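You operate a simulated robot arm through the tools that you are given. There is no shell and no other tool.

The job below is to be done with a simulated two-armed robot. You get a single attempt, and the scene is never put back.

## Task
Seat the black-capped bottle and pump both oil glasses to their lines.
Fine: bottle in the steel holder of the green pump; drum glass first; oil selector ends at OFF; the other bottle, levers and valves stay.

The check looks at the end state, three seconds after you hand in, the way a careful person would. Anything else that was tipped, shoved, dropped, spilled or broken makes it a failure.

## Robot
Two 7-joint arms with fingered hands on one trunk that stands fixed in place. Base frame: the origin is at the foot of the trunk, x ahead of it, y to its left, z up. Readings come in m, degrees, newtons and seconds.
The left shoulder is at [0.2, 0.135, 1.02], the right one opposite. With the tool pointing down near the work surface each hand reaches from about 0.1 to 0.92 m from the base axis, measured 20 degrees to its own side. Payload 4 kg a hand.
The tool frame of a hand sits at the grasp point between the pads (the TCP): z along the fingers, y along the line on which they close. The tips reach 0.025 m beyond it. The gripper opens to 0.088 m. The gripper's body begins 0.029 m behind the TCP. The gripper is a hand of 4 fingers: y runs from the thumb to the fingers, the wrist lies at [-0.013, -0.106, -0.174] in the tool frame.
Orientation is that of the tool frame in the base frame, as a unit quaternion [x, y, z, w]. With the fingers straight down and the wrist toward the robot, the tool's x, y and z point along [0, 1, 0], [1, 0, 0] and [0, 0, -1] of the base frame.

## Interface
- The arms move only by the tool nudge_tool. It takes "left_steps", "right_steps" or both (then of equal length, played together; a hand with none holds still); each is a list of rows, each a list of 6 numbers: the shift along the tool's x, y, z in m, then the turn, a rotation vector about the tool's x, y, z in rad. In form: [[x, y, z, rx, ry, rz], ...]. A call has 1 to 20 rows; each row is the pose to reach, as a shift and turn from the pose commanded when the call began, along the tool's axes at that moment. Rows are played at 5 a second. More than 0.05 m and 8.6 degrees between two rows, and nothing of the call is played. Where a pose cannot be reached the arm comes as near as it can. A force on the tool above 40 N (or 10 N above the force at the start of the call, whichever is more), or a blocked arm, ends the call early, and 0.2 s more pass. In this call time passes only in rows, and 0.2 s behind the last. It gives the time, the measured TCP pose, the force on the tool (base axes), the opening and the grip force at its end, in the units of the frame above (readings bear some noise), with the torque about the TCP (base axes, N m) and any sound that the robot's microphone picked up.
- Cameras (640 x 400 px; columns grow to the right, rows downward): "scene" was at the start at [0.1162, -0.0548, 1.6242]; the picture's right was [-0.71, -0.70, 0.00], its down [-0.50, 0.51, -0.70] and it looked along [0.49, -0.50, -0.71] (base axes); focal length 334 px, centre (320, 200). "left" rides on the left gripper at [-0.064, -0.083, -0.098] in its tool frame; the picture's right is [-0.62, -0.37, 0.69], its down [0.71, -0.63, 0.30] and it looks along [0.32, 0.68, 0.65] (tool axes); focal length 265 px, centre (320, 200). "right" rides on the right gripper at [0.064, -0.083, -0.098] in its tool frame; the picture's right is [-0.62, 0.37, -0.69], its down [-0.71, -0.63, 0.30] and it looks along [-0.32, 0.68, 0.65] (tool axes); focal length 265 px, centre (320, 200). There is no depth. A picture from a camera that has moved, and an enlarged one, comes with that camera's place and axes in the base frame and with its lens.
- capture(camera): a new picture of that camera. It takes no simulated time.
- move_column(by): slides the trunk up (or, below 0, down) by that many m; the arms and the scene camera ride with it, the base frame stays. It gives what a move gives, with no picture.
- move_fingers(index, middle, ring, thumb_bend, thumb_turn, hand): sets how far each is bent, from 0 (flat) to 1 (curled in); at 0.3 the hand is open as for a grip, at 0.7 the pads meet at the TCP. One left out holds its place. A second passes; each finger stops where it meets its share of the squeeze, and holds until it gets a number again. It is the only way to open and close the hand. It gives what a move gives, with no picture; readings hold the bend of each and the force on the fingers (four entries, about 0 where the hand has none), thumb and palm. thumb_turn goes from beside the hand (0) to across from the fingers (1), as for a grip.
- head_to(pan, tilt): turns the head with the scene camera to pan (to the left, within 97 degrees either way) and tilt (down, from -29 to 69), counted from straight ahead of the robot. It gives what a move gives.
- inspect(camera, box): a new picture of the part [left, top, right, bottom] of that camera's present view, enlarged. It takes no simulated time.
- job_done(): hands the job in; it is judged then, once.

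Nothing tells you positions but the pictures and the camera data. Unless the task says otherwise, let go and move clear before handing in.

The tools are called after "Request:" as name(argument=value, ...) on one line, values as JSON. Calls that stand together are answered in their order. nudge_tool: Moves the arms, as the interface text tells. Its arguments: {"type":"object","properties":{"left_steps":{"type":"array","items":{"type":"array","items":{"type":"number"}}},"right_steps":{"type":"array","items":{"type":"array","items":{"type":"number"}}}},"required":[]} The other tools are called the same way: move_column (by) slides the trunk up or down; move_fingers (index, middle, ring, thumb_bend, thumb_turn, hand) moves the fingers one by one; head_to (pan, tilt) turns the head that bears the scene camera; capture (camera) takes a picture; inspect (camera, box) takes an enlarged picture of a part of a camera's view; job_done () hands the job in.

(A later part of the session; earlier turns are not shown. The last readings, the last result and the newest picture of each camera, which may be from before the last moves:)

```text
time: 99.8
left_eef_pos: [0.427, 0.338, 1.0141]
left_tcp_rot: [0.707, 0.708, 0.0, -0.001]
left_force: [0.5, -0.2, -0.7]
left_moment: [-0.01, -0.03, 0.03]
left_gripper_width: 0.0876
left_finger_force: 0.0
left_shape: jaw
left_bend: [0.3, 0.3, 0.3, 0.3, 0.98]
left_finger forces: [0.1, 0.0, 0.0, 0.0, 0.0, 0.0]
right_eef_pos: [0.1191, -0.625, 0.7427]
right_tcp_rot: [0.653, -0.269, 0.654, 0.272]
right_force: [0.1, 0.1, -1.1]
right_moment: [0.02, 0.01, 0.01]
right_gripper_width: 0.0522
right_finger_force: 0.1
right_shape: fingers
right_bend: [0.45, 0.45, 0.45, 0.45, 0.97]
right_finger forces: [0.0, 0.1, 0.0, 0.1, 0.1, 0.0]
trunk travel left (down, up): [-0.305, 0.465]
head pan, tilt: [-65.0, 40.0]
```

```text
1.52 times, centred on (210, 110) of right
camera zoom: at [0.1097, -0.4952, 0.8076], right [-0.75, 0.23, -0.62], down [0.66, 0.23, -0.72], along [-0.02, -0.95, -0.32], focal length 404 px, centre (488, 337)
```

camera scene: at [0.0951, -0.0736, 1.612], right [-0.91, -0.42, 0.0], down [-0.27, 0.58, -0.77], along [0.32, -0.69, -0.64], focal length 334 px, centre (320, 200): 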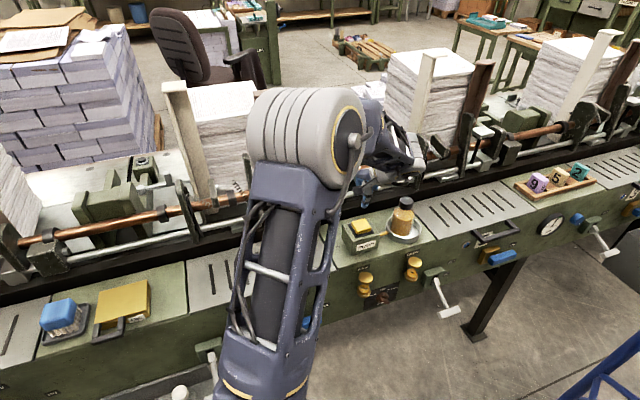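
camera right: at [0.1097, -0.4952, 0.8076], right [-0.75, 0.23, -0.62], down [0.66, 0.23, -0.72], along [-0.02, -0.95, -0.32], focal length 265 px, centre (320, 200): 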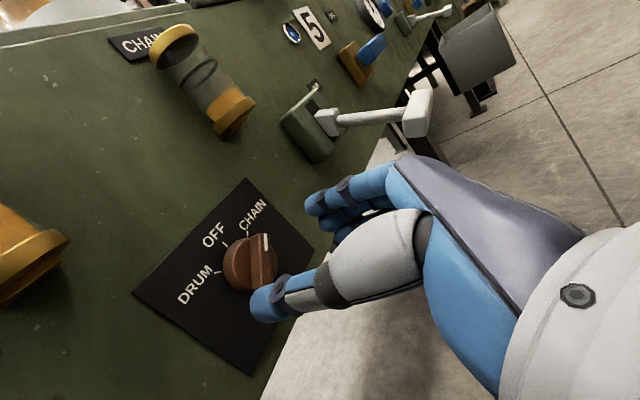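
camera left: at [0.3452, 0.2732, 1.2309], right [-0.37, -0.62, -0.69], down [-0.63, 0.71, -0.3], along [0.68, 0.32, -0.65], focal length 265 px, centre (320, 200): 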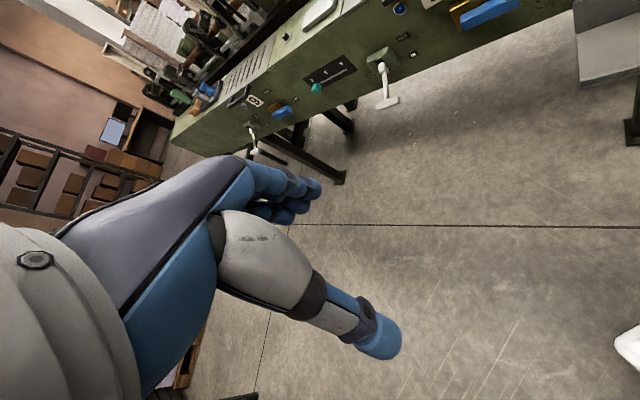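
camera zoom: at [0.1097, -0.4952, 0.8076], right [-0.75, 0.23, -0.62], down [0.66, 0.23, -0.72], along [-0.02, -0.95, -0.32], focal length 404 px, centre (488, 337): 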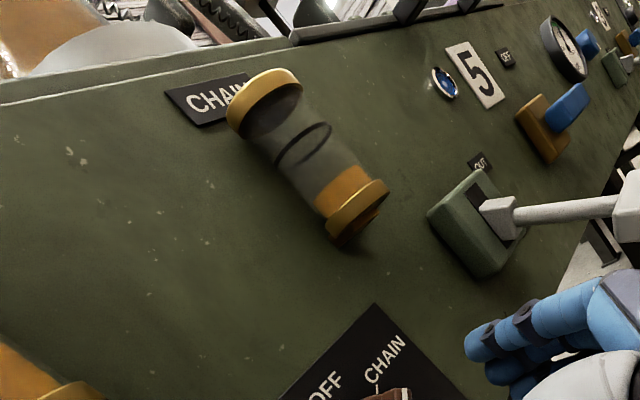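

All as before. Retracing to the pump button.

Request:
nudge_tool(right_steps=[[0, -0.004, -0.025, 0, 0, 0], [0, -0.009, -0.05, 0, 0, 0], [0, -0.014, -0.08, 0, 0, 0], [0, -0.018, -0.1, 0, 0, 0]])

Request:
move_column(by=0.3)

Request:
nudge_tool(right_steps=[[0.01, 0, 0, 0.0806, -0.0806, -0.0806], [0.02, 0, 0, 0.1612, -0.1612, -0.1612], [0.03, 0, 0, 0.2418, -0.2418, -0.2418], [0.04, 0, 0, 0.3224, -0.3224, -0.3224], [0.05, 0, 0, 0.403, -0.403, -0.403], [0.06, 0, 0, 0.4836, -0.4836, -0.4836], [0.07, 0, 0, 0.5642, -0.5642, -0.5642], [0.08, 0, 0, 0.6448, -0.6448, -0.6448], [0.09, 0, 0, 0.7254, -0.7254, -0.7254], [0.1, 0, 0, 0.806, -0.806, -0.806], [0.11, 0, 0, 0.8866, -0.8866, -0.8866], [0.12, 0, 0, 0.9672, -0.9672, -0.9672], [0.13, 0, 0, 1.0478, -1.0478, -1.0478], [0.14, 0, 0, 1.1284, -1.1284, -1.1284], [0.15, 0, 0, 1.209, -1.209, -1.209]])

Request:
move_fingers(hand="right", index=1.0, ring=1.0, middle=0.72)

Request:
move_fingers(hand="right", thumb_bend=0.7)

Request:
inspect(camera="scene", box=[320, 180, 460, 310])

```text
time: 100.8
left_eef_pos: [0.4282, 0.3383, 1.0152]
left_tcp_rot: [0.706, 0.708, 0.0, 0.0]
left_force: [0.4, 0.1, 0.6]
left_moment: [0.0, -0.02, 0.01]
left_gripper_width: 0.0878
left_finger_force: 0.0
left_shape: jaw
left_bend: [0.3, 0.3, 0.3, 0.3, 0.98]
left_finger forces: [0.1, 0.0, 0.1, 0.1, 0.1, 0.0]
right_eef_pos: [0.0607, -0.5395, 0.7428]
right_tcp_rot: [0.652, -0.27, 0.654, 0.272]
right_force: [0.6, -0.3, -0.2]
right_moment: [-0.01, 0.01, 0.0]
right_gripper_width: 0.0522
right_finger_force: 0.0
right_shape: fingers
right_bend: [0.45, 0.45, 0.45, 0.45, 0.97]
right_finger forces: [0.0, 0.0, 0.0, 0.0, 0.0, 0.0]
trunk travel left (down, up): [-0.305, 0.465]
head pan, tilt: [-65.0, 40.0]
```

```text
time: 103.8
left_eef_pos: [0.4286, 0.3374, 1.3134]
left_tcp_rot: [0.707, 0.707, 0.0, 0.0]
left_force: [0.5, -0.1, -0.1]
left_moment: [-0.03, 0.01, 0.0]
left_gripper_width: 0.0876
left_finger_force: 0.1
left_shape: jaw
left_bend: [0.3, 0.3, 0.3, 0.3, 0.98]
left_finger forces: [0.1, 0.0, 0.0, 0.1, 0.0, 0.1]
right_eef_pos: [0.061, -0.5403, 1.0422]
right_tcp_rot: [0.652, -0.27, 0.655, 0.271]
right_force: [1.8, -0.7, -0.8]
right_moment: [0.01, -0.01, 0.0]
right_gripper_width: 0.0523
right_finger_force: 0.1
right_shape: fingers
right_bend: [0.45, 0.45, 0.45, 0.45, 0.97]
right_finger forces: [0.1, 0.0, 0.1, 0.0, 0.0, 0.0]
trunk travel left (down, up): [-0.605, 0.165]
head pan, tilt: [-65.0, 40.0]
```

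```text
time: 107.0
left_eef_pos: [0.4283, 0.3378, 1.313]
left_tcp_rot: [0.707, 0.707, 0.0, 0.0]
left_force: [0.5, 0.3, -0.6]
left_moment: [-0.03, 0.03, 0.0]
left_gripper_width: 0.0876
left_finger_force: 0.0
left_shape: jaw
left_bend: [0.3, 0.3, 0.3, 0.3, 0.98]
left_finger forces: [0.0, 0.1, 0.0, 0.0, 0.0, 0.1]
right_eef_pos: [0.0601, -0.5414, 1.1929]
right_tcp_rot: [0.923, 0.384, 0.0, 0.002]
right_force: [0.2, 0.5, -0.6]
right_moment: [-0.03, 0.05, 0.0]
right_gripper_width: 0.0519
right_finger_force: 0.0
right_shape: fingers
right_bend: [0.45, 0.45, 0.45, 0.45, 0.97]
right_finger forces: [0.0, 0.1, 0.0, 0.0, 0.0, 0.0]
trunk travel left (down, up): [-0.605, 0.165]
head pan, tilt: [-65.0, 40.0]
```

```text
time: 108.0
left_eef_pos: [0.4278, 0.3388, 1.3143]
left_tcp_rot: [0.707, 0.707, -0.001, 0.0]
left_force: [-0.6, -0.2, 0.4]
left_moment: [-0.02, 0.02, -0.02]
left_gripper_width: 0.0878
left_finger_force: 0.1
left_shape: jaw
left_bend: [0.3, 0.3, 0.3, 0.3, 0.98]
left_finger forces: [0.1, 0.1, 0.0, 0.0, 0.0, 0.0]
right_eef_pos: [0.0581, -0.5415, 1.1923]
right_tcp_rot: [0.924, 0.383, 0.002, 0.003]
right_force: [0.0, -0.4, -0.5]
right_moment: [0.0, 0.01, 0.0]
right_gripper_width: 0.0459
right_finger_force: 0.0
right_shape: fingers
right_bend: [1.0, 0.72, 1.0, 0.45, 0.97]
right_finger forces: [0.0, 0.0, 0.1, 0.0, 0.1, 0.1]
trunk travel left (down, up): [-0.605, 0.165]
head pan, tilt: [-65.0, 40.0]
```

```text
time: 109.0
left_eef_pos: [0.4284, 0.3386, 1.3148]
left_tcp_rot: [0.707, 0.707, 0.001, -0.001]
left_force: [-0.6, -0.2, 0.1]
left_moment: [0.01, -0.01, -0.01]
left_gripper_width: 0.0878
left_finger_force: 0.0
left_shape: jaw
left_bend: [0.3, 0.3, 0.3, 0.3, 0.98]
left_finger forces: [0.0, 0.0, 0.1, 0.1, 0.0, 0.0]
right_eef_pos: [0.0597, -0.5418, 1.1925]
right_tcp_rot: [0.924, 0.383, 0.001, 0.002]
right_force: [0.7, 0.2, -0.2]
right_moment: [0.01, 0.0, 0.02]
right_gripper_width: 0.0367
right_finger_force: 0.1
right_shape: fingers
right_bend: [1.0, 0.72, 1.0, 0.7, 0.97]
right_finger forces: [0.0, 0.0, 0.1, 0.0, 0.0, 0.0]
trunk travel left (down, up): [-0.605, 0.165]
head pan, tilt: [-65.0, 40.0]
```

```text
3.08 times, centred on (390, 245) of scene
camera zoom: at [0.0953, -0.0739, 1.6119], right [-0.91, -0.42, 0.0], down [-0.27, 0.58, -0.77], along [0.32, -0.69, -0.64], focal length 1028 px, centre (105, 62)
```

zoom: 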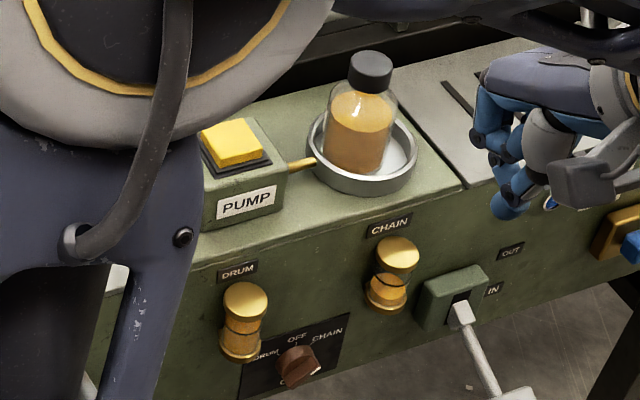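

Selector points at CHAIN. Moving over the button again.

Request:
nudge_tool(right_steps=[[0.0064, 0.0426, 0.004, 0, 0, 0], [0.0128, 0.0851, 0.01, 0, 0, 0], [0.0192, 0.1277, 0.025, 0, 0, 0], [0.0256, 0.1703, 0.045, 0, 0, 0], [0.032, 0.2128, 0.07, 0, 0, 0], [0.0384, 0.2554, 0.092, 0, 0, 0], [0.0384, 0.2554, 0.125, 0, 0, 0], [0.0384, 0.2554, 0.1545, 0, 0, 0]])

Request:
inspect(camera="right", box=[160, 180, 380, 340])

Request:
inspect(camera="scene", box=[405, 262, 423, 282])

Request:
inspect(camera="scene", box=[345, 250, 435, 310])

```text
time: 110.8
left_eef_pos: [0.4287, 0.3379, 1.3142]
left_tcp_rot: [0.707, 0.708, 0.001, 0.0]
left_force: [-0.3, 0.1, 0.1]
left_moment: [0.0, 0.02, 0.02]
left_gripper_width: 0.0874
left_finger_force: 0.1
left_shape: jaw
left_bend: [0.3, 0.3, 0.3, 0.3, 0.98]
left_finger forces: [0.0, 0.0, 0.0, 0.0, 0.1, 0.0]
right_eef_pos: [0.2697, -0.6956, 1.0375]
right_tcp_rot: [0.924, 0.383, 0.0, 0.003]
right_force: [-1.0, 0.4, 0.1]
right_moment: [0.01, 0.0, 0.01]
right_gripper_width: 0.0365
right_finger_force: 0.1
right_shape: fingers
right_bend: [1.0, 0.72, 1.0, 0.7, 0.97]
right_finger forces: [0.1, 0.0, 0.0, 0.0, 0.0, 0.0]
trunk travel left (down, up): [-0.605, 0.165]
head pan, tilt: [-65.0, 40.0]
```

```text
2.50 times, centred on (270, 260) of right
camera zoom: at [0.2569, -0.5893, 1.1368], right [-0.18, -0.7, 0.69], down [-0.95, -0.06, -0.31], along [0.26, -0.71, -0.65], focal length 664 px, centre (445, 50)
```

zoom: 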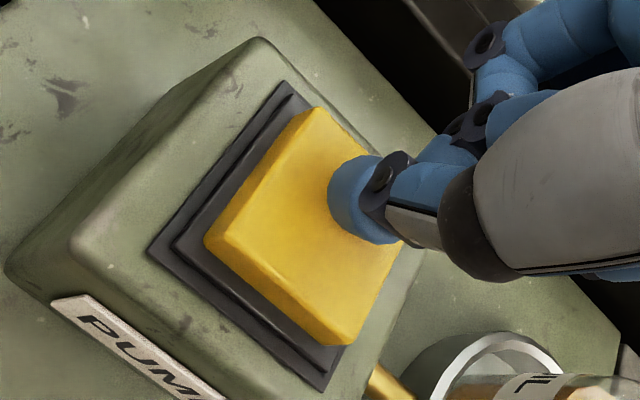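

```text
16.00 times, centred on (414, 272) of scene
camera zoom: at [0.0954, -0.0737, 1.612], right [-0.91, -0.42, 0.0], down [-0.27, 0.58, -0.77], along [0.32, -0.69, -0.64], focal length 5346 px, centre (-1184, -952)
```

zoom: 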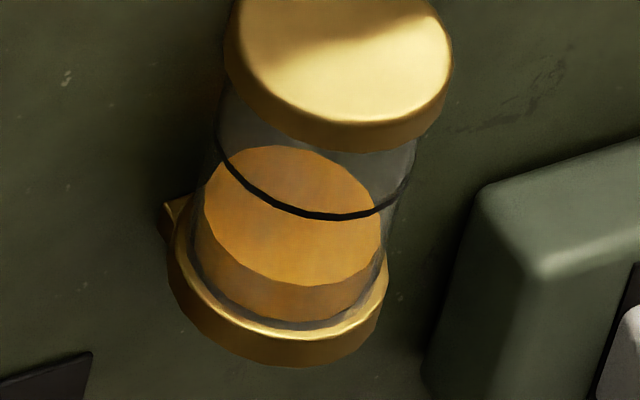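

```text
6.67 times, centred on (390, 280) of scene
camera zoom: at [0.0954, -0.0737, 1.612], right [-0.91, -0.42, 0.0], down [-0.27, 0.58, -0.77], along [0.32, -0.69, -0.64], focal length 2228 px, centre (-147, -333)
```

zoom: 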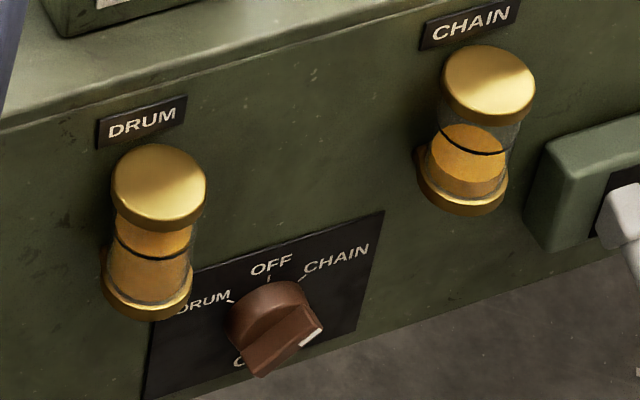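

Aligned over the button; selector on CHAIN, CHAIN still low. One press, then check.

Request:
nudge_tool(right_steps=[[0, 0, 0.005, 0, 0, 0], [0, 0, 0.01, 0, 0, 0], [0, 0, 0.014, 0, 0, 0], [0, 0, 0.007, 0, 0, 0], [0, 0, 0, 0, 0, 0]])

Request:
inspect(camera="scene", box=[405, 262, 423, 282])

Request:
inspect(camera="scene", box=[361, 276, 379, 296])

```text
time: 112.0
left_eef_pos: [0.4289, 0.3381, 1.3138]
left_tcp_rot: [0.707, 0.707, 0.0, 0.0]
left_force: [-0.9, -0.7, 0.5]
left_moment: [0.02, 0.0, 0.01]
left_gripper_width: 0.0875
left_finger_force: 0.0
left_shape: jaw
left_bend: [0.3, 0.3, 0.3, 0.3, 0.98]
left_finger forces: [0.0, 0.0, 0.0, 0.0, 0.0, 0.1]
right_eef_pos: [0.268, -0.6949, 1.0383]
right_tcp_rot: [0.924, 0.383, 0.0, 0.001]
right_force: [-0.4, 0.0, 0.2]
right_moment: [-0.03, -0.03, -0.02]
right_gripper_width: 0.0366
right_finger_force: 0.1
right_shape: fingers
right_bend: [1.0, 0.72, 1.0, 0.7, 0.98]
right_finger forces: [0.1, 0.0, 0.1, 0.0, 0.0, 0.0]
trunk travel left (down, up): [-0.605, 0.165]
head pan, tilt: [-65.0, 40.0]
heard: click
```

```text
16.00 times, centred on (414, 272) of scene
camera zoom: at [0.0954, -0.074, 1.6119], right [-0.91, -0.42, 0.0], down [-0.27, 0.58, -0.77], along [0.32, -0.69, -0.64], focal length 5346 px, centre (-1184, -952)
```

zoom: 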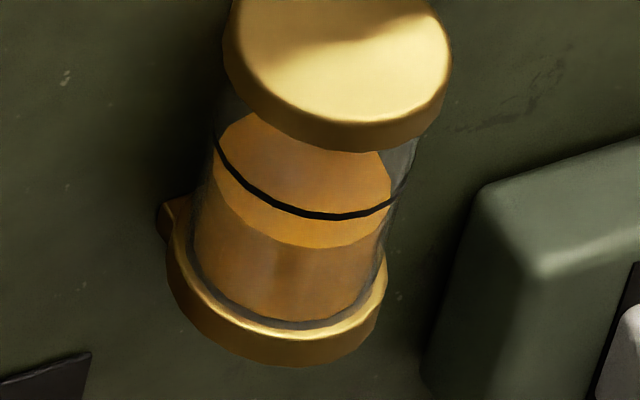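

```text
16.00 times, centred on (370, 286) of scene
camera zoom: at [0.0954, -0.074, 1.6119], right [-0.91, -0.42, 0.0], down [-0.27, 0.58, -0.77], along [0.32, -0.69, -0.64], focal length 5346 px, centre (-480, -1176)
```

zoom: 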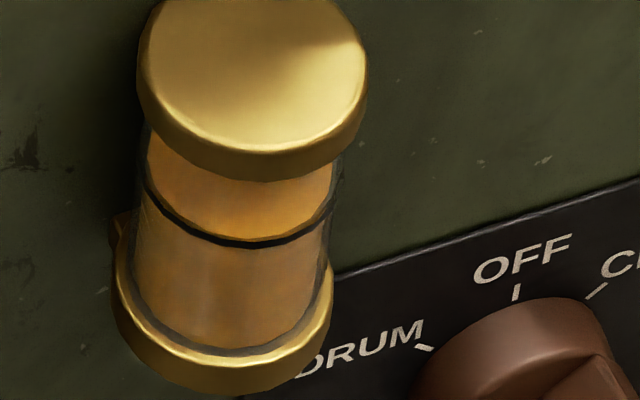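

CHAIN rose one step, DRUM unchanged. One more press.

Request:
nudge_tool(right_steps=[[0, 0, 0.005, 0, 0, 0], [0, 0, 0.01, 0, 0, 0], [0, 0, 0.014, 0, 0, 0], [0, 0, 0.007, 0, 0, 0], [0, 0, 0, 0, 0, 0]])

Request:
inspect(camera="scene", box=[405, 262, 423, 282])

```text
time: 113.2
left_eef_pos: [0.4287, 0.3385, 1.314]
left_tcp_rot: [0.707, 0.707, 0.0, 0.0]
left_force: [-0.6, 0.5, -0.3]
left_moment: [0.03, 0.04, 0.01]
left_gripper_width: 0.0874
left_finger_force: 0.1
left_shape: jaw
left_bend: [0.3, 0.3, 0.3, 0.3, 0.98]
left_finger forces: [0.0, 0.1, 0.0, 0.0, 0.0, 0.0]
right_eef_pos: [0.2696, -0.6947, 1.038]
right_tcp_rot: [0.924, 0.383, 0.0, 0.002]
right_force: [0.0, -0.5, -0.9]
right_moment: [0.0, 0.0, 0.02]
right_gripper_width: 0.0363
right_finger_force: 0.1
right_shape: fingers
right_bend: [1.0, 0.72, 1.0, 0.7, 0.98]
right_finger forces: [0.0, 0.0, 0.0, 0.1, 0.1, 0.1]
trunk travel left (down, up): [-0.605, 0.165]
head pan, tilt: [-65.0, 40.0]
heard: click
```

```text
16.00 times, centred on (414, 272) of scene
camera zoom: at [0.0954, -0.074, 1.6119], right [-0.91, -0.42, 0.0], down [-0.27, 0.58, -0.77], along [0.32, -0.69, -0.64], focal length 5346 px, centre (-1184, -952)
```

zoom: 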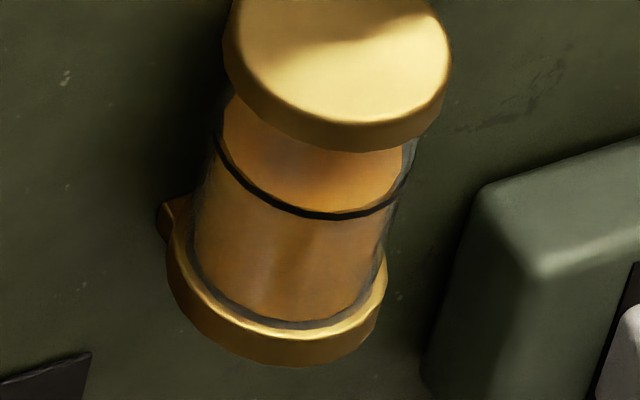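

CHAIN is on its ring too. Now back to the selector to turn it to OFF.

Request:
nudge_tool(right_steps=[[0, 0, -0.04, 0, 0, 0], [-0.003, -0.0057, -0.08, 0, 0, 0], [-0.0087, -0.047, -0.1, 0, 0, 0], [-0.0143, -0.089, -0.12, 0, 0, 0], [-0.02, -0.13, -0.135, 0, 0, 0], [-0.0256, -0.172, -0.145, 0, 0, 0], [-0.0313, -0.213, -0.151, 0, 0, 0], [-0.0369, -0.2546, -0.155, 0, 0, 0]])

Request:
move_fingers(hand="right", thumb_bend=0.42, middle=0.42)

Request:
move_fingers(hand="right", index=0.42, ring=0.42)

Request:
nudge_tool(right_steps=[[0, 0, 0.01, -0.0806, 0.0806, 0.0806], [0, 0, 0.02, -0.1612, 0.1612, 0.1612], [0, 0, 0.03, -0.2418, 0.2418, 0.2418], [0, 0, 0.04, -0.3224, 0.3224, 0.3224], [0, 0, 0.05, -0.403, 0.403, 0.403], [0, 0, 0.06, -0.4836, 0.4836, 0.4836], [0, 0, 0.07, -0.5642, 0.5642, 0.5642], [0, 0, 0.08, -0.6448, 0.6448, 0.6448], [0, 0, 0.09, -0.7254, 0.7254, 0.7254], [0, 0, 0.1, -0.806, 0.806, 0.806], [0, 0, 0.11, -0.8866, 0.8866, 0.8866], [0, 0, 0.12, -0.9672, 0.9672, 0.9672], [0, 0, 0.13, -1.0478, 1.0478, 1.0478], [0, 0, 0.14, -1.1284, 1.1284, 1.1284], [0, 0, 0.15, -1.209, 1.209, 1.209]])

Request:
move_column(by=-0.3)

Request:
capture(camera="right")

```text
time: 115.0
left_eef_pos: [0.4284, 0.3385, 1.3143]
left_tcp_rot: [0.706, 0.708, 0.001, 0.001]
left_force: [0.5, 0.0, 0.5]
left_moment: [-0.01, 0.0, -0.01]
left_gripper_width: 0.0876
left_finger_force: 0.0
left_shape: jaw
left_bend: [0.3, 0.3, 0.3, 0.3, 0.98]
left_finger forces: [0.0, 0.0, 0.0, 0.0, 0.1, 0.1]
right_eef_pos: [0.0619, -0.5402, 1.1926]
right_tcp_rot: [0.924, 0.383, 0.001, 0.003]
right_force: [-0.1, -1.2, 0.4]
right_moment: [0.02, -0.01, -0.05]
right_gripper_width: 0.0366
right_finger_force: 0.1
right_shape: fingers
right_bend: [1.0, 0.72, 1.0, 0.7, 0.98]
right_finger forces: [0.1, 0.0, 0.1, 0.0, 0.0, 0.1]
trunk travel left (down, up): [-0.605, 0.165]
head pan, tilt: [-65.0, 40.0]
```

```text
time: 116.0
left_eef_pos: [0.4276, 0.3389, 1.3141]
left_tcp_rot: [0.707, 0.707, 0.0, 0.0]
left_force: [0.0, -0.1, -0.5]
left_moment: [-0.02, 0.05, -0.06]
left_gripper_width: 0.0876
left_finger_force: 0.1
left_shape: jaw
left_bend: [0.3, 0.3, 0.3, 0.3, 0.98]
left_finger forces: [0.1, 0.1, 0.1, 0.1, 0.0, 0.0]
right_eef_pos: [0.0627, -0.5408, 1.1928]
right_tcp_rot: [0.924, 0.383, 0.001, 0.002]
right_force: [-0.3, 0.5, 0.0]
right_moment: [0.03, 0.01, 0.0]
right_gripper_width: 0.0476
right_finger_force: 0.0
right_shape: fingers
right_bend: [1.0, 0.42, 1.0, 0.42, 0.98]
right_finger forces: [0.1, 0.0, 0.1, 0.0, 0.0, 0.0]
trunk travel left (down, up): [-0.605, 0.165]
head pan, tilt: [-65.0, 40.0]
```

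```text
time: 117.0
left_eef_pos: [0.4282, 0.3391, 1.3143]
left_tcp_rot: [0.708, 0.707, 0.0, 0.0]
left_force: [0.5, 0.7, 0.2]
left_moment: [0.01, -0.01, 0.02]
left_gripper_width: 0.0876
left_finger_force: 0.0
left_shape: jaw
left_bend: [0.3, 0.3, 0.3, 0.3, 0.98]
left_finger forces: [0.1, 0.0, 0.0, 0.0, 0.1, 0.0]
right_eef_pos: [0.062, -0.5406, 1.1934]
right_tcp_rot: [0.924, 0.382, 0.001, 0.002]
right_force: [-0.2, 0.2, -1.3]
right_moment: [-0.01, 0.0, 0.03]
right_gripper_width: 0.0585
right_finger_force: 0.0
right_shape: fingers
right_bend: [0.42, 0.42, 0.42, 0.42, 0.98]
right_finger forces: [0.0, 0.0, 0.1, 0.0, 0.1, 0.0]
trunk travel left (down, up): [-0.605, 0.165]
head pan, tilt: [-65.0, 40.0]
```

```text
time: 120.2
left_eef_pos: [0.4295, 0.3381, 1.3136]
left_tcp_rot: [0.707, 0.707, 0.0, 0.0]
left_force: [0.0, 0.6, 0.4]
left_moment: [-0.01, 0.01, 0.0]
left_gripper_width: 0.0878
left_finger_force: 0.1
left_shape: jaw
left_bend: [0.3, 0.3, 0.3, 0.3, 0.98]
left_finger forces: [0.1, 0.1, 0.1, 0.1, 0.0, 0.1]
right_eef_pos: [0.0612, -0.5406, 1.0426]
right_tcp_rot: [0.652, -0.27, 0.655, 0.27]
right_force: [0.0, -0.7, 1.1]
right_moment: [0.0, 0.01, 0.0]
right_gripper_width: 0.0589
right_finger_force: 0.1
right_shape: fingers
right_bend: [0.42, 0.42, 0.42, 0.42, 0.98]
right_finger forces: [0.1, 0.0, 0.0, 0.0, 0.0, 0.0]
trunk travel left (down, up): [-0.605, 0.165]
head pan, tilt: [-65.0, 40.0]
```

```text
time: 123.2
left_eef_pos: [0.4278, 0.3385, 1.0154]
left_tcp_rot: [0.707, 0.707, 0.0, 0.0]
left_force: [-0.4, 1.1, 0.3]
left_moment: [-0.02, -0.03, -0.01]
left_gripper_width: 0.0877
left_finger_force: 0.0
left_shape: jaw
left_bend: [0.3, 0.3, 0.3, 0.3, 0.98]
left_finger forces: [0.0, 0.0, 0.0, 0.1, 0.0, 0.0]
right_eef_pos: [0.0608, -0.5406, 0.7434]
right_tcp_rot: [0.652, -0.27, 0.654, 0.272]
right_force: [0.5, -0.3, 0.8]
right_moment: [0.02, 0.02, 0.02]
right_gripper_width: 0.0589
right_finger_force: 0.0
right_shape: fingers
right_bend: [0.42, 0.42, 0.42, 0.42, 0.98]
right_finger forces: [0.1, 0.0, 0.0, 0.1, 0.0, 0.0]
trunk travel left (down, up): [-0.305, 0.465]
head pan, tilt: [-65.0, 40.0]
```

```text
taken
camera right: at [0.0528, -0.4109, 0.8078], right [-0.75, 0.23, -0.62], down [0.66, 0.23, -0.71], along [-0.02, -0.95, -0.32], focal length 265 px, centre (320, 200)
```

right: 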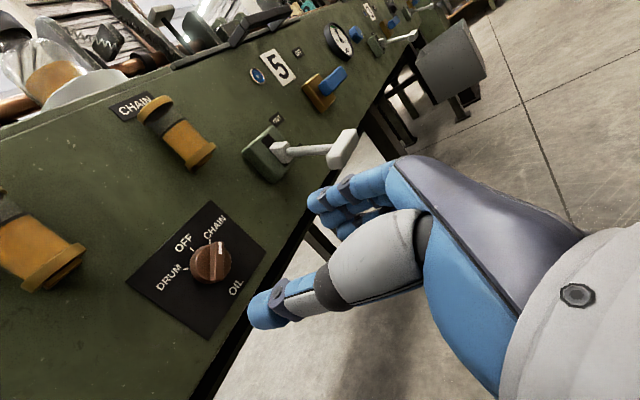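

Both glasses look filled. Moving in, rolling clockwise to match the fin at CHAIN.

Request:
nudge_tool(right_steps=[[0.0005, 0.007, 0.035, 0, 0, 0], [0.001, 0.014, 0.07, 0, 0, 0], [0.001, 0.0205, 0.107, 0, 0, 0]])

Request:
nudge_tool(right_steps=[[0, 0, 0, 0, 0, 0.13], [0, 0, 0, 0, 0, 0.26], [0, 0, 0, 0, 0, 0.39], [0, 0, 0, 0, 0, 0.52], [0, 0, 0, 0, 0, 0.65], [0, 0, 0, 0, 0, 0.78], [0, 0, 0, 0, 0, 0.9]])

Request:
capture(camera="right")

```text
time: 124.0
left_eef_pos: [0.428, 0.3377, 1.014]
left_tcp_rot: [0.707, 0.707, 0.0, 0.0]
left_force: [0.3, -0.4, 0.4]
left_moment: [0.04, 0.02, 0.02]
left_gripper_width: 0.0876
left_finger_force: 0.2
left_shape: jaw
left_bend: [0.3, 0.3, 0.3, 0.3, 0.98]
left_finger forces: [0.0, 0.0, 0.0, 0.1, 0.0, 0.0]
right_eef_pos: [0.122, -0.628, 0.7457]
right_tcp_rot: [0.651, -0.27, 0.656, 0.271]
right_force: [0.0, 0.4, -0.4]
right_moment: [-0.01, 0.06, -0.02]
right_gripper_width: 0.059
right_finger_force: 0.1
right_shape: fingers
right_bend: [0.42, 0.42, 0.42, 0.42, 0.98]
right_finger forces: [0.1, 0.0, 0.0, 0.0, 0.0, 0.1]
trunk travel left (down, up): [-0.305, 0.465]
head pan, tilt: [-65.0, 40.0]
```

```text
time: 125.6
left_eef_pos: [0.4283, 0.3397, 1.013]
left_tcp_rot: [0.707, 0.707, 0.0, -0.001]
left_force: [0.1, 0.5, 0.3]
left_moment: [0.0, -0.01, 0.03]
left_gripper_width: 0.0873
left_finger_force: 0.1
left_shape: jaw
left_bend: [0.3, 0.3, 0.3, 0.3, 0.98]
left_finger forces: [0.0, 0.0, 0.1, 0.0, 0.0, 0.1]
right_eef_pos: [0.122, -0.6319, 0.7443]
right_tcp_rot: [0.469, -0.527, 0.707, -0.042]
right_force: [-0.3, -0.4, 0.5]
right_moment: [-0.01, 0.0, 0.05]
right_gripper_width: 0.0586
right_finger_force: 0.0
right_shape: fingers
right_bend: [0.42, 0.42, 0.42, 0.42, 0.98]
right_finger forces: [0.0, 0.0, 0.0, 0.1, 0.1, 0.0]
trunk travel left (down, up): [-0.305, 0.465]
head pan, tilt: [-65.0, 40.0]
```

```text
taken
camera right: at [0.0558, -0.5584, 0.8501], right [-0.31, 0.67, -0.68], down [0.89, 0.46, 0.05], along [0.34, -0.58, -0.74], focal length 265 px, centre (320, 200)
```

right: 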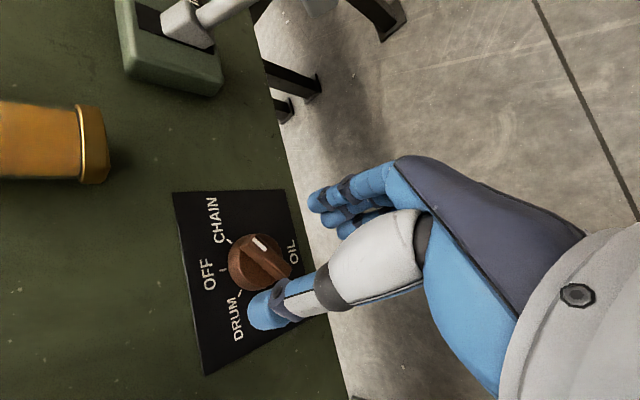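

Request:
nudge_tool(right_steps=[[-0.001, -0.0008, 0.012, 0, 0, 0], [-0.002, -0.0016, 0.024, 0, 0, 0], [-0.002, -0.0016, 0.036, 0, 0, 0]])

Request:
inspect(camera="right", box=[160, 140, 440, 380])

```text
time: 126.4
left_eef_pos: [0.4286, 0.3382, 1.0132]
left_tcp_rot: [0.707, 0.707, 0.0, 0.0]
left_force: [0.0, 0.2, -0.2]
left_moment: [0.02, 0.01, -0.03]
left_gripper_width: 0.0875
left_finger_force: 0.1
left_shape: jaw
left_bend: [0.3, 0.3, 0.3, 0.3, 0.98]
left_finger forces: [0.0, 0.1, 0.0, 0.0, 0.0, 0.1]
right_eef_pos: [0.1504, -0.653, 0.7441]
right_tcp_rot: [0.469, -0.527, 0.707, -0.042]
right_force: [0.1, -0.5, -0.6]
right_moment: [0.03, -0.01, 0.0]
right_gripper_width: 0.0588
right_finger_force: 0.0
right_shape: fingers
right_bend: [0.42, 0.42, 0.42, 0.42, 0.98]
right_finger forces: [0.1, 0.1, 0.0, 0.0, 0.0, 0.0]
trunk travel left (down, up): [-0.305, 0.465]
head pan, tilt: [-65.0, 40.0]
```

```text
1.67 times, centred on (300, 260) of right
camera zoom: at [0.0836, -0.582, 0.8496], right [-0.31, 0.67, -0.68], down [0.89, 0.46, 0.05], along [0.34, -0.59, -0.73], focal length 442 px, centre (353, 100)
```

zoom: 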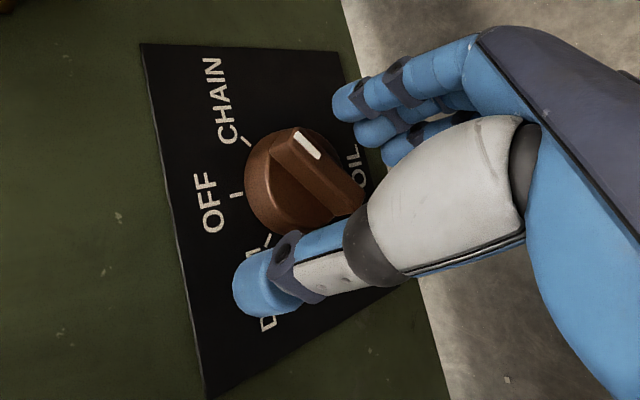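

Request:
move_fingers(hand="right", index=0.7, middle=0.7, ring=0.7, thumb_bend=0.75)

Request:
inspect(camera="right", box=[160, 140, 440, 380])

```text
time: 127.4
left_eef_pos: [0.4279, 0.3378, 1.0136]
left_tcp_rot: [0.707, 0.707, 0.001, 0.0]
left_force: [-0.5, 0.2, -1.7]
left_moment: [0.01, 0.01, 0.0]
left_gripper_width: 0.0876
left_finger_force: 0.1
left_shape: jaw
left_bend: [0.3, 0.3, 0.3, 0.3, 0.98]
left_finger forces: [0.0, 0.0, 0.0, 0.0, 0.0, 0.0]
right_eef_pos: [0.1499, -0.6531, 0.7429]
right_tcp_rot: [0.47, -0.527, 0.707, -0.04]
right_force: [-7.3, 2.0, -10.4]
right_moment: [0.29, 0.32, -0.11]
right_gripper_width: 0.0038
right_finger_force: 10.0
right_shape: fingers
right_bend: [0.64, 0.6, 0.7, 0.71, 0.98]
right_finger forces: [4.2, 12.3, 0.1, 0.0, 3.7, 0.1]
trunk travel left (down, up): [-0.305, 0.465]
head pan, tilt: [-65.0, 40.0]
```

```text
1.67 times, centred on (300, 260) of right
camera zoom: at [0.0831, -0.5817, 0.8491], right [-0.31, 0.67, -0.68], down [0.89, 0.46, 0.05], along [0.34, -0.58, -0.74], focal length 442 px, centre (353, 100)
```

zoom: 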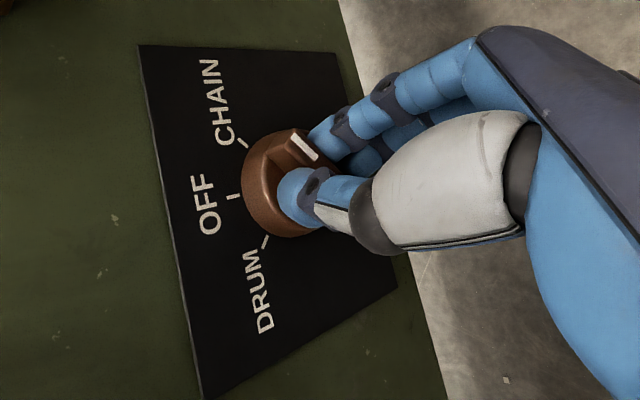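

The grip is shallow as in the first attempt (which slipped). I'll open, go 4 mm deeper and re-grip.

Request:
move_fingers(hand="right", index=0.42, middle=0.42, ring=0.42, thumb_bend=0.42)

Request:
nudge_tool(right_steps=[[0, 0, 0.003, 0, 0, 0], [0, 0, 0.005, 0, 0, 0]])

Request:
move_fingers(hand="right", index=0.7, middle=0.7, ring=0.7, thumb_bend=0.75)

Request:
inspect(camera="right", box=[160, 140, 440, 380])

```text
time: 128.4
left_eef_pos: [0.4281, 0.3388, 1.0142]
left_tcp_rot: [0.708, 0.706, 0.0, 0.0]
left_force: [0.5, 0.2, -0.6]
left_moment: [0.02, -0.01, 0.02]
left_gripper_width: 0.0876
left_finger_force: 0.1
left_shape: jaw
left_bend: [0.3, 0.3, 0.3, 0.3, 0.98]
left_finger forces: [0.0, 0.1, 0.0, 0.0, 0.1, 0.1]
right_eef_pos: [0.1514, -0.6541, 0.7442]
right_tcp_rot: [0.47, -0.526, 0.708, -0.04]
right_force: [0.5, 1.6, -0.9]
right_moment: [0.01, -0.03, -0.01]
right_gripper_width: 0.0589
right_finger_force: 0.0
right_shape: fingers
right_bend: [0.42, 0.42, 0.42, 0.42, 0.98]
right_finger forces: [0.0, 0.0, 0.0, 0.0, 0.1, 0.1]
trunk travel left (down, up): [-0.305, 0.465]
head pan, tilt: [-65.0, 40.0]
```

```text
time: 129.0
left_eef_pos: [0.429, 0.3398, 1.0137]
left_tcp_rot: [0.707, 0.707, 0.0, 0.0]
left_force: [0.0, -0.6, 0.0]
left_moment: [-0.06, 0.05, 0.01]
left_gripper_width: 0.0878
left_finger_force: 0.0
left_shape: jaw
left_bend: [0.3, 0.3, 0.3, 0.3, 0.98]
left_finger forces: [0.1, 0.1, 0.1, 0.0, 0.1, 0.1]
right_eef_pos: [0.154, -0.659, 0.7451]
right_tcp_rot: [0.471, -0.526, 0.707, -0.041]
right_force: [-0.2, -0.7, 0.2]
right_moment: [0.01, 0.03, 0.0]
right_gripper_width: 0.0588
right_finger_force: 0.2
right_shape: fingers
right_bend: [0.42, 0.42, 0.42, 0.42, 0.98]
right_finger forces: [0.0, 0.0, 0.0, 0.0, 0.1, 0.1]
trunk travel left (down, up): [-0.305, 0.465]
head pan, tilt: [-65.0, 40.0]
```

```text
time: 130.0
left_eef_pos: [0.4289, 0.3386, 1.0141]
left_tcp_rot: [0.707, 0.707, 0.001, 0.001]
left_force: [0.1, 1.1, 1.0]
left_moment: [0.05, 0.02, 0.03]
left_gripper_width: 0.0873
left_finger_force: 0.1
left_shape: jaw
left_bend: [0.3, 0.3, 0.3, 0.3, 0.98]
left_finger forces: [0.1, 0.0, 0.1, 0.0, 0.0, 0.0]
right_eef_pos: [0.1538, -0.6563, 0.7437]
right_tcp_rot: [0.469, -0.528, 0.707, -0.04]
right_force: [-5.7, -1.6, -11.6]
right_moment: [0.19, 0.26, -0.09]
right_gripper_width: 0.028
right_finger_force: 13.6
right_shape: fingers
right_bend: [0.53, 0.58, 0.7, 0.62, 0.97]
right_finger forces: [10.2, 9.5, 0.1, 0.1, 7.5, 0.1]
trunk travel left (down, up): [-0.305, 0.465]
head pan, tilt: [-65.0, 40.0]
```

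```text
1.67 times, centred on (300, 260) of right
camera zoom: at [0.0867, -0.586, 0.8496], right [-0.31, 0.67, -0.68], down [0.89, 0.46, 0.05], along [0.34, -0.58, -0.74], focal length 442 px, centre (353, 100)
```

zoom: 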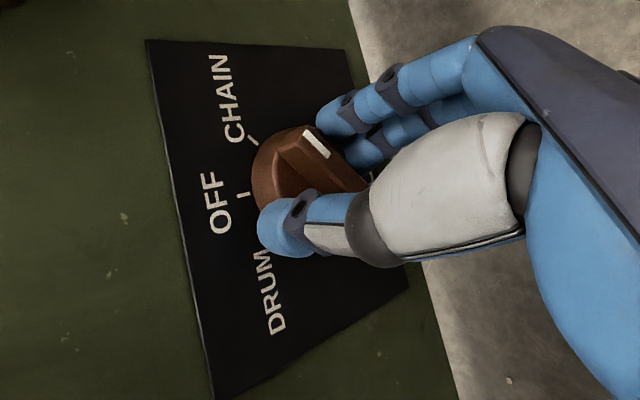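

Slightly too deep now (gripping the disc). Opening and backing 2.5 mm.

Request:
move_fingers(hand="right", index=0.42, middle=0.42, ring=0.42, thumb_bend=0.42)

Request:
nudge_tool(right_steps=[[0, 0, -0.0025, 0, 0, 0]])

Request:
move_fingers(hand="right", index=0.7, middle=0.7, ring=0.7, thumb_bend=0.75)

Request:
inspect(camera="right", box=[160, 140, 440, 380])

```text
time: 131.0
left_eef_pos: [0.4287, 0.3378, 1.0129]
left_tcp_rot: [0.707, 0.707, 0.0, 0.001]
left_force: [-0.1, 0.8, 0.7]
left_moment: [-0.03, 0.0, -0.02]
left_gripper_width: 0.0875
left_finger_force: 0.0
left_shape: jaw
left_bend: [0.3, 0.3, 0.3, 0.3, 0.98]
left_finger forces: [0.0, 0.0, 0.1, 0.1, 0.0, 0.1]
right_eef_pos: [0.1538, -0.6571, 0.7454]
right_tcp_rot: [0.47, -0.526, 0.708, -0.039]
right_force: [1.1, -0.5, 0.4]
right_moment: [0.01, 0.03, 0.01]
right_gripper_width: 0.0587
right_finger_force: 0.0
right_shape: fingers
right_bend: [0.42, 0.42, 0.42, 0.42, 0.97]
right_finger forces: [0.1, 0.0, 0.1, 0.1, 0.0, 0.1]
trunk travel left (down, up): [-0.305, 0.465]
head pan, tilt: [-65.0, 40.0]
```

```text
time: 131.4
left_eef_pos: [0.4286, 0.3385, 1.0139]
left_tcp_rot: [0.707, 0.707, 0.0, 0.0]
left_force: [-0.4, -0.9, -0.4]
left_moment: [-0.03, -0.02, -0.03]
left_gripper_width: 0.0876
left_finger_force: 0.2
left_shape: jaw
left_bend: [0.3, 0.3, 0.3, 0.3, 0.98]
left_finger forces: [0.0, 0.0, 0.0, 0.0, 0.0, 0.0]
right_eef_pos: [0.1513, -0.6559, 0.7449]
right_tcp_rot: [0.471, -0.526, 0.707, -0.039]
right_force: [1.0, -0.3, 0.1]
right_moment: [-0.04, 0.01, 0.01]
right_gripper_width: 0.0586
right_finger_force: 0.0
right_shape: fingers
right_bend: [0.42, 0.42, 0.42, 0.42, 0.97]
right_finger forces: [0.1, 0.0, 0.0, 0.1, 0.1, 0.0]
trunk travel left (down, up): [-0.305, 0.465]
head pan, tilt: [-65.0, 40.0]
```

```text
time: 132.4
left_eef_pos: [0.4296, 0.3386, 1.0134]
left_tcp_rot: [0.707, 0.707, 0.0, 0.0]
left_force: [0.0, 0.0, -0.5]
left_moment: [-0.03, 0.01, -0.01]
left_gripper_width: 0.0878
left_finger_force: 0.0
left_shape: jaw
left_bend: [0.3, 0.3, 0.3, 0.3, 0.98]
left_finger forces: [0.1, 0.1, 0.1, 0.0, 0.1, 0.2]
right_eef_pos: [0.1492, -0.6556, 0.7429]
right_tcp_rot: [0.469, -0.528, 0.707, -0.039]
right_force: [-14.9, 6.1, -13.1]
right_moment: [0.44, 0.49, -0.32]
right_gripper_width: 0.0106
right_finger_force: 15.1
right_shape: fingers
right_bend: [0.59, 0.6, 0.7, 0.71, 0.97]
right_finger forces: [12.7, 12.7, 0.2, 0.1, 4.4, 0.1]
trunk travel left (down, up): [-0.305, 0.465]
head pan, tilt: [-65.0, 40.0]
```

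```text
1.67 times, centred on (300, 260) of right
camera zoom: at [0.0836, -0.5837, 0.8493], right [-0.31, 0.67, -0.67], down [0.89, 0.45, 0.05], along [0.34, -0.58, -0.74], focal length 442 px, centre (353, 100)
```

zoom: 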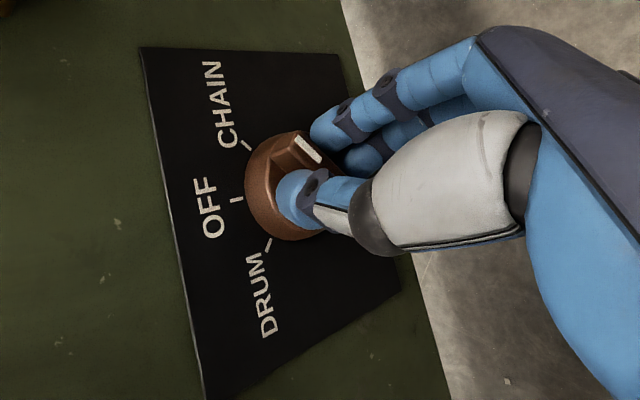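

Gripped on the fin. Turning counter-clockwise to OFF.

Request:
nudge_tool(right_steps=[[0, 0, 0, 0, 0, -0.13], [0, 0, 0, 0, 0, -0.26], [0, 0, 0, 0, 0, -0.39], [0, 0, 0, 0, 0, -0.52], [0, 0, 0, 0, 0, -0.65], [0, 0, 0, 0, 0, -0.78], [0, 0, 0, 0, 0, -0.88]])

Request:
inspect(camera="right", box=[160, 140, 440, 380])

```text
time: 134.0
left_eef_pos: [0.4279, 0.3393, 1.0147]
left_tcp_rot: [0.707, 0.707, 0.0, 0.0]
left_force: [0.0, 1.0, -0.4]
left_moment: [-0.02, -0.01, 0.03]
left_gripper_width: 0.0877
left_finger_force: 0.1
left_shape: jaw
left_bend: [0.3, 0.3, 0.3, 0.3, 0.98]
left_finger forces: [0.0, 0.0, 0.0, 0.0, 0.0, 0.0]
right_eef_pos: [0.1504, -0.6561, 0.7435]
right_tcp_rot: [0.65, -0.279, 0.655, 0.266]
right_force: [-21.5, 9.2, -18.3]
right_moment: [0.37, 0.3, -0.47]
right_gripper_width: 0.0102
right_finger_force: 24.1
right_shape: fingers
right_bend: [0.6, 0.59, 0.69, 0.71, 0.99]
right_finger forces: [13.0, 15.6, 5.3, 0.1, 13.4, 0.1]
trunk travel left (down, up): [-0.305, 0.465]
head pan, tilt: [-65.0, 40.0]
```

```text
1.67 times, centred on (300, 260) of right
camera zoom: at [0.1409, -0.5274, 0.8107], right [-0.74, 0.24, -0.63], down [0.67, 0.24, -0.7], along [-0.02, -0.94, -0.34], focal length 442 px, centre (353, 100)
```

zoom: 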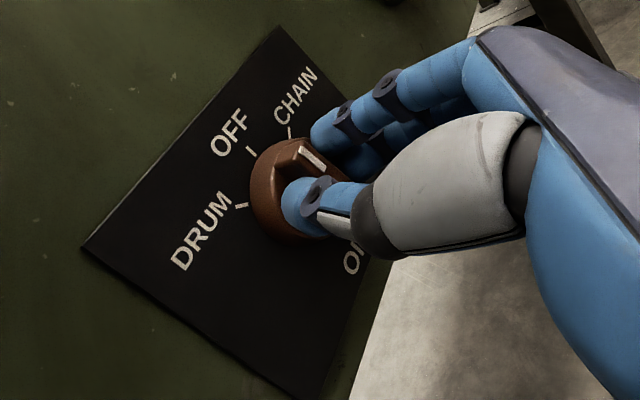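

Request:
move_fingers(hand="right", index=0.42, middle=0.42, ring=0.42, thumb_bend=0.42)

Request:
nudge_tool(right_steps=[[0, 0, -0.02, 0, 0, 0], [0, 0, -0.045, 0, 0, 0]])

Request:
inspect(camera="right", box=[160, 180, 340, 340])

```text
time: 135.0
left_eef_pos: [0.4276, 0.3385, 1.0143]
left_tcp_rot: [0.708, 0.706, 0.001, 0.001]
left_force: [0.5, -0.4, 0.3]
left_moment: [0.02, 0.01, -0.02]
left_gripper_width: 0.0876
left_finger_force: 0.2
left_shape: jaw
left_bend: [0.3, 0.3, 0.3, 0.3, 0.98]
left_finger forces: [0.1, 0.1, 0.1, 0.0, 0.0, 0.1]
right_eef_pos: [0.1486, -0.6532, 0.7454]
right_tcp_rot: [0.649, -0.278, 0.657, 0.266]
right_force: [-28.6, 15.1, -0.7]
right_moment: [-0.03, -0.04, 0.22]
right_gripper_width: 0.0341
right_finger_force: 15.8
right_shape: fingers
right_bend: [0.42, 0.42, 0.42, 0.63, 1.0]
right_finger forces: [0.0, 0.0, 0.1, 0.0, 31.3, 0.1]
trunk travel left (down, up): [-0.305, 0.465]
head pan, tilt: [-65.0, 40.0]
```

```text
time: 135.6
left_eef_pos: [0.4288, 0.3384, 1.0144]
left_tcp_rot: [0.707, 0.708, -0.001, 0.0]
left_force: [-0.1, -0.2, -0.3]
left_moment: [0.01, 0.0, -0.01]
left_gripper_width: 0.0877
left_finger_force: 0.1
left_shape: jaw
left_bend: [0.3, 0.3, 0.3, 0.3, 0.98]
left_finger forces: [0.1, 0.1, 0.1, 0.0, 0.0, 0.0]
right_eef_pos: [0.1221, -0.6254, 0.7452]
right_tcp_rot: [0.649, -0.275, 0.658, 0.264]
right_force: [0.0, 0.1, 0.5]
right_moment: [-0.01, -0.02, -0.03]
right_gripper_width: 0.0588
right_finger_force: 0.1
right_shape: fingers
right_bend: [0.42, 0.42, 0.42, 0.42, 0.98]
right_finger forces: [0.0, 0.1, 0.0, 0.0, 0.0, 0.0]
trunk travel left (down, up): [-0.305, 0.465]
head pan, tilt: [-65.0, 40.0]
```

```text
2.50 times, centred on (250, 260) of right
camera zoom: at [0.1114, -0.4962, 0.8108], right [-0.74, 0.23, -0.63], down [0.67, 0.24, -0.7], along [-0.01, -0.94, -0.33], focal length 664 px, centre (495, 50)
```

zoom: 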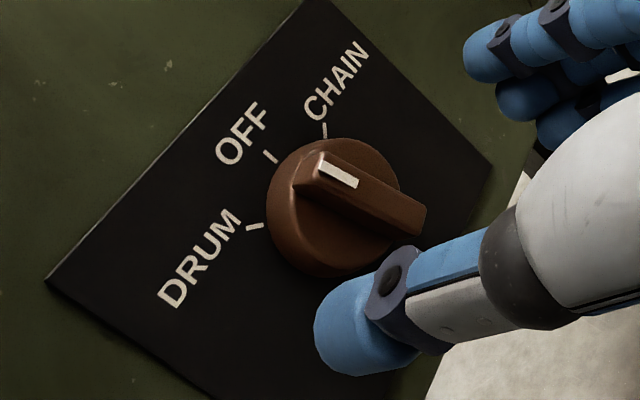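

The selector is close to OFF but about 15° towards DRUM (the thumb snagged while opening). I'll re-grip at that angle, turn it back, and this time slide off before opening.

Request:
nudge_tool(right_steps=[[0, 0.001, 0, 0, 0, -0.1], [0, 0.0015, 0, 0, 0, -0.2], [0, 0.0022, 0, 0, 0, -0.3]])

Request:
nudge_tool(right_steps=[[0, 0, 0.015, 0, 0, 0], [0, 0, 0.03, 0, 0, 0], [0, 0, 0.041, 0, 0, 0]])

Request:
inspect(camera="right", box=[160, 140, 440, 380])

```text
time: 136.4
left_eef_pos: [0.4289, 0.3384, 1.0135]
left_tcp_rot: [0.707, 0.708, 0.0, 0.0]
left_force: [-0.3, 0.6, 0.6]
left_moment: [-0.01, -0.02, -0.04]
left_gripper_width: 0.0877
left_finger_force: 0.0
left_shape: jaw
left_bend: [0.3, 0.3, 0.3, 0.3, 0.98]
left_finger forces: [0.1, 0.0, 0.1, 0.1, 0.1, 0.1]
right_eef_pos: [0.1197, -0.6269, 0.7435]
right_tcp_rot: [0.684, -0.176, 0.61, 0.36]
right_force: [-0.1, 0.2, 1.2]
right_moment: [0.01, 0.0, -0.01]
right_gripper_width: 0.0588
right_finger_force: 0.0
right_shape: fingers
right_bend: [0.42, 0.42, 0.42, 0.42, 0.98]
right_finger forces: [0.0, 0.0, 0.0, 0.1, 0.0, 0.0]
trunk travel left (down, up): [-0.305, 0.465]
head pan, tilt: [-65.0, 40.0]
```

```text
time: 137.2
left_eef_pos: [0.4283, 0.3381, 1.0134]
left_tcp_rot: [0.708, 0.707, 0.0, 0.0]
left_force: [0.2, 0.0, 0.0]
left_moment: [-0.01, 0.01, -0.01]
left_gripper_width: 0.0876
left_finger_force: 0.1
left_shape: jaw
left_bend: [0.3, 0.3, 0.3, 0.3, 0.98]
left_finger forces: [0.0, 0.0, 0.1, 0.0, 0.0, 0.0]
right_eef_pos: [0.1479, -0.6552, 0.7469]
right_tcp_rot: [0.683, -0.176, 0.61, 0.36]
right_force: [0.6, -0.4, -0.2]
right_moment: [0.01, 0.01, -0.02]
right_gripper_width: 0.0586
right_finger_force: 0.1
right_shape: fingers
right_bend: [0.42, 0.42, 0.42, 0.42, 0.98]
right_finger forces: [0.0, 0.1, 0.0, 0.1, 0.0, 0.1]
trunk travel left (down, up): [-0.305, 0.465]
head pan, tilt: [-65.0, 40.0]
```

```text
1.67 times, centred on (300, 260) of right
camera zoom: at [0.1489, -0.5156, 0.7844], right [-0.86, 0.12, -0.5], down [0.51, 0.07, -0.86], along [-0.07, -0.99, -0.12], focal length 442 px, centre (353, 100)
```

zoom: 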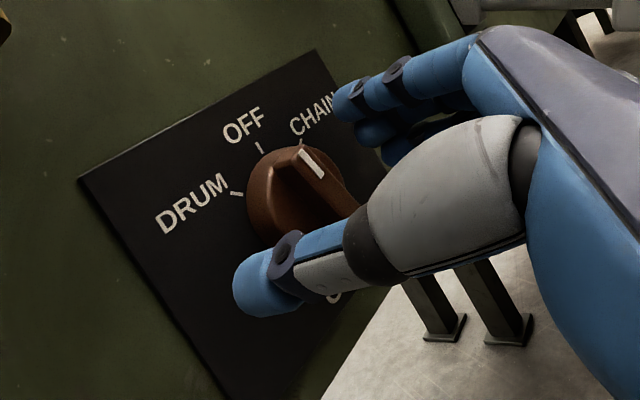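

Request:
move_fingers(hand="right", index=0.7, middle=0.7, ring=0.7, thumb_bend=0.75)

Request:
inspect(camera="right", box=[160, 140, 440, 380])

```text
time: 138.2
left_eef_pos: [0.4269, 0.338, 1.0131]
left_tcp_rot: [0.708, 0.707, 0.0, -0.001]
left_force: [-0.1, 0.6, -0.1]
left_moment: [-0.01, 0.0, 0.0]
left_gripper_width: 0.0877
left_finger_force: 0.1
left_shape: jaw
left_bend: [0.3, 0.3, 0.3, 0.3, 0.98]
left_finger forces: [0.1, 0.0, 0.1, 0.0, 0.1, 0.0]
right_eef_pos: [0.1473, -0.6557, 0.7454]
right_tcp_rot: [0.683, -0.177, 0.61, 0.361]
right_force: [-5.7, -2.7, -0.7]
right_moment: [0.01, 0.08, -0.26]
right_gripper_width: 0.004
right_finger_force: 8.1
right_shape: fingers
right_bend: [0.67, 0.62, 0.69, 0.69, 0.97]
right_finger forces: [2.6, 8.5, 0.4, 0.1, 5.3, 0.0]
trunk travel left (down, up): [-0.305, 0.465]
head pan, tilt: [-65.0, 40.0]
```

```text
1.67 times, centred on (300, 260) of right
camera zoom: at [0.1484, -0.5155, 0.7843], right [-0.86, 0.12, -0.5], down [0.51, 0.07, -0.86], along [-0.07, -0.99, -0.12], focal length 442 px, centre (353, 100)
```

zoom: 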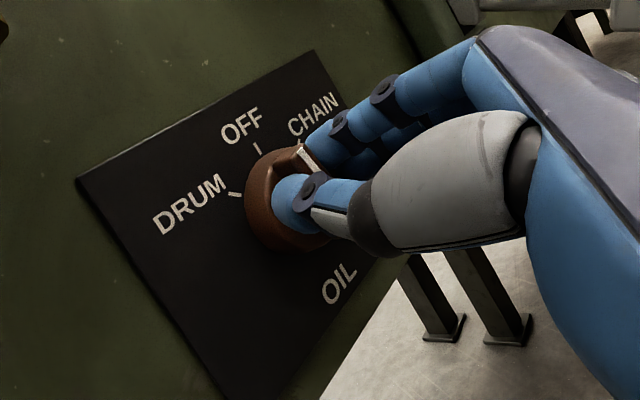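

Request:
nudge_tool(right_steps=[[0, 0, 0, 0, 0, 0.11], [0, 0, 0, 0, 0, 0.22], [0, 0, 0, 0, 0, 0.32]])

Request:
inspect(camera="right", box=[200, 180, 360, 300])

```text
time: 139.0
left_eef_pos: [0.4281, 0.3374, 1.0141]
left_tcp_rot: [0.707, 0.707, 0.0, 0.0]
left_force: [-0.1, -0.6, -0.1]
left_moment: [0.04, -0.01, 0.02]
left_gripper_width: 0.0877
left_finger_force: 0.0
left_shape: jaw
left_bend: [0.3, 0.3, 0.3, 0.3, 0.98]
left_finger forces: [0.0, 0.0, 0.1, 0.1, 0.0, 0.0]
right_eef_pos: [0.1477, -0.6558, 0.7435]
right_tcp_rot: [0.647, -0.283, 0.659, 0.258]
right_force: [-6.6, -4.6, -2.1]
right_moment: [0.03, 0.07, -0.31]
right_gripper_width: 0.0036
right_finger_force: 9.1
right_shape: fingers
right_bend: [0.66, 0.61, 0.69, 0.7, 0.97]
right_finger forces: [3.3, 9.0, 0.8, 0.1, 4.4, 0.0]
trunk travel left (down, up): [-0.305, 0.465]
head pan, tilt: [-65.0, 40.0]
```

```text
3.33 times, centred on (280, 240) of right
camera zoom: at [0.136, -0.5274, 0.8126], right [-0.73, 0.25, -0.64], down [0.68, 0.25, -0.69], along [-0.01, -0.94, -0.35], focal length 885 px, centre (453, 67)
```

zoom: 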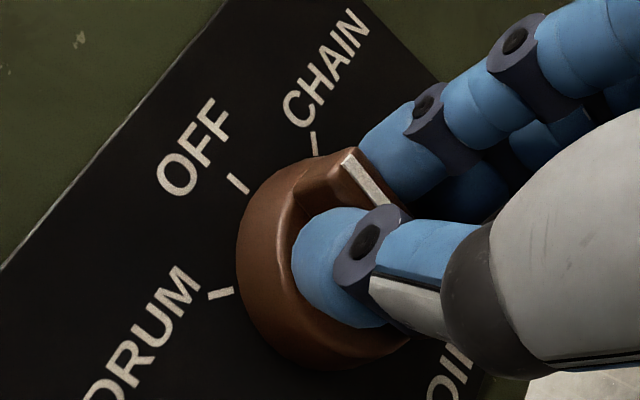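

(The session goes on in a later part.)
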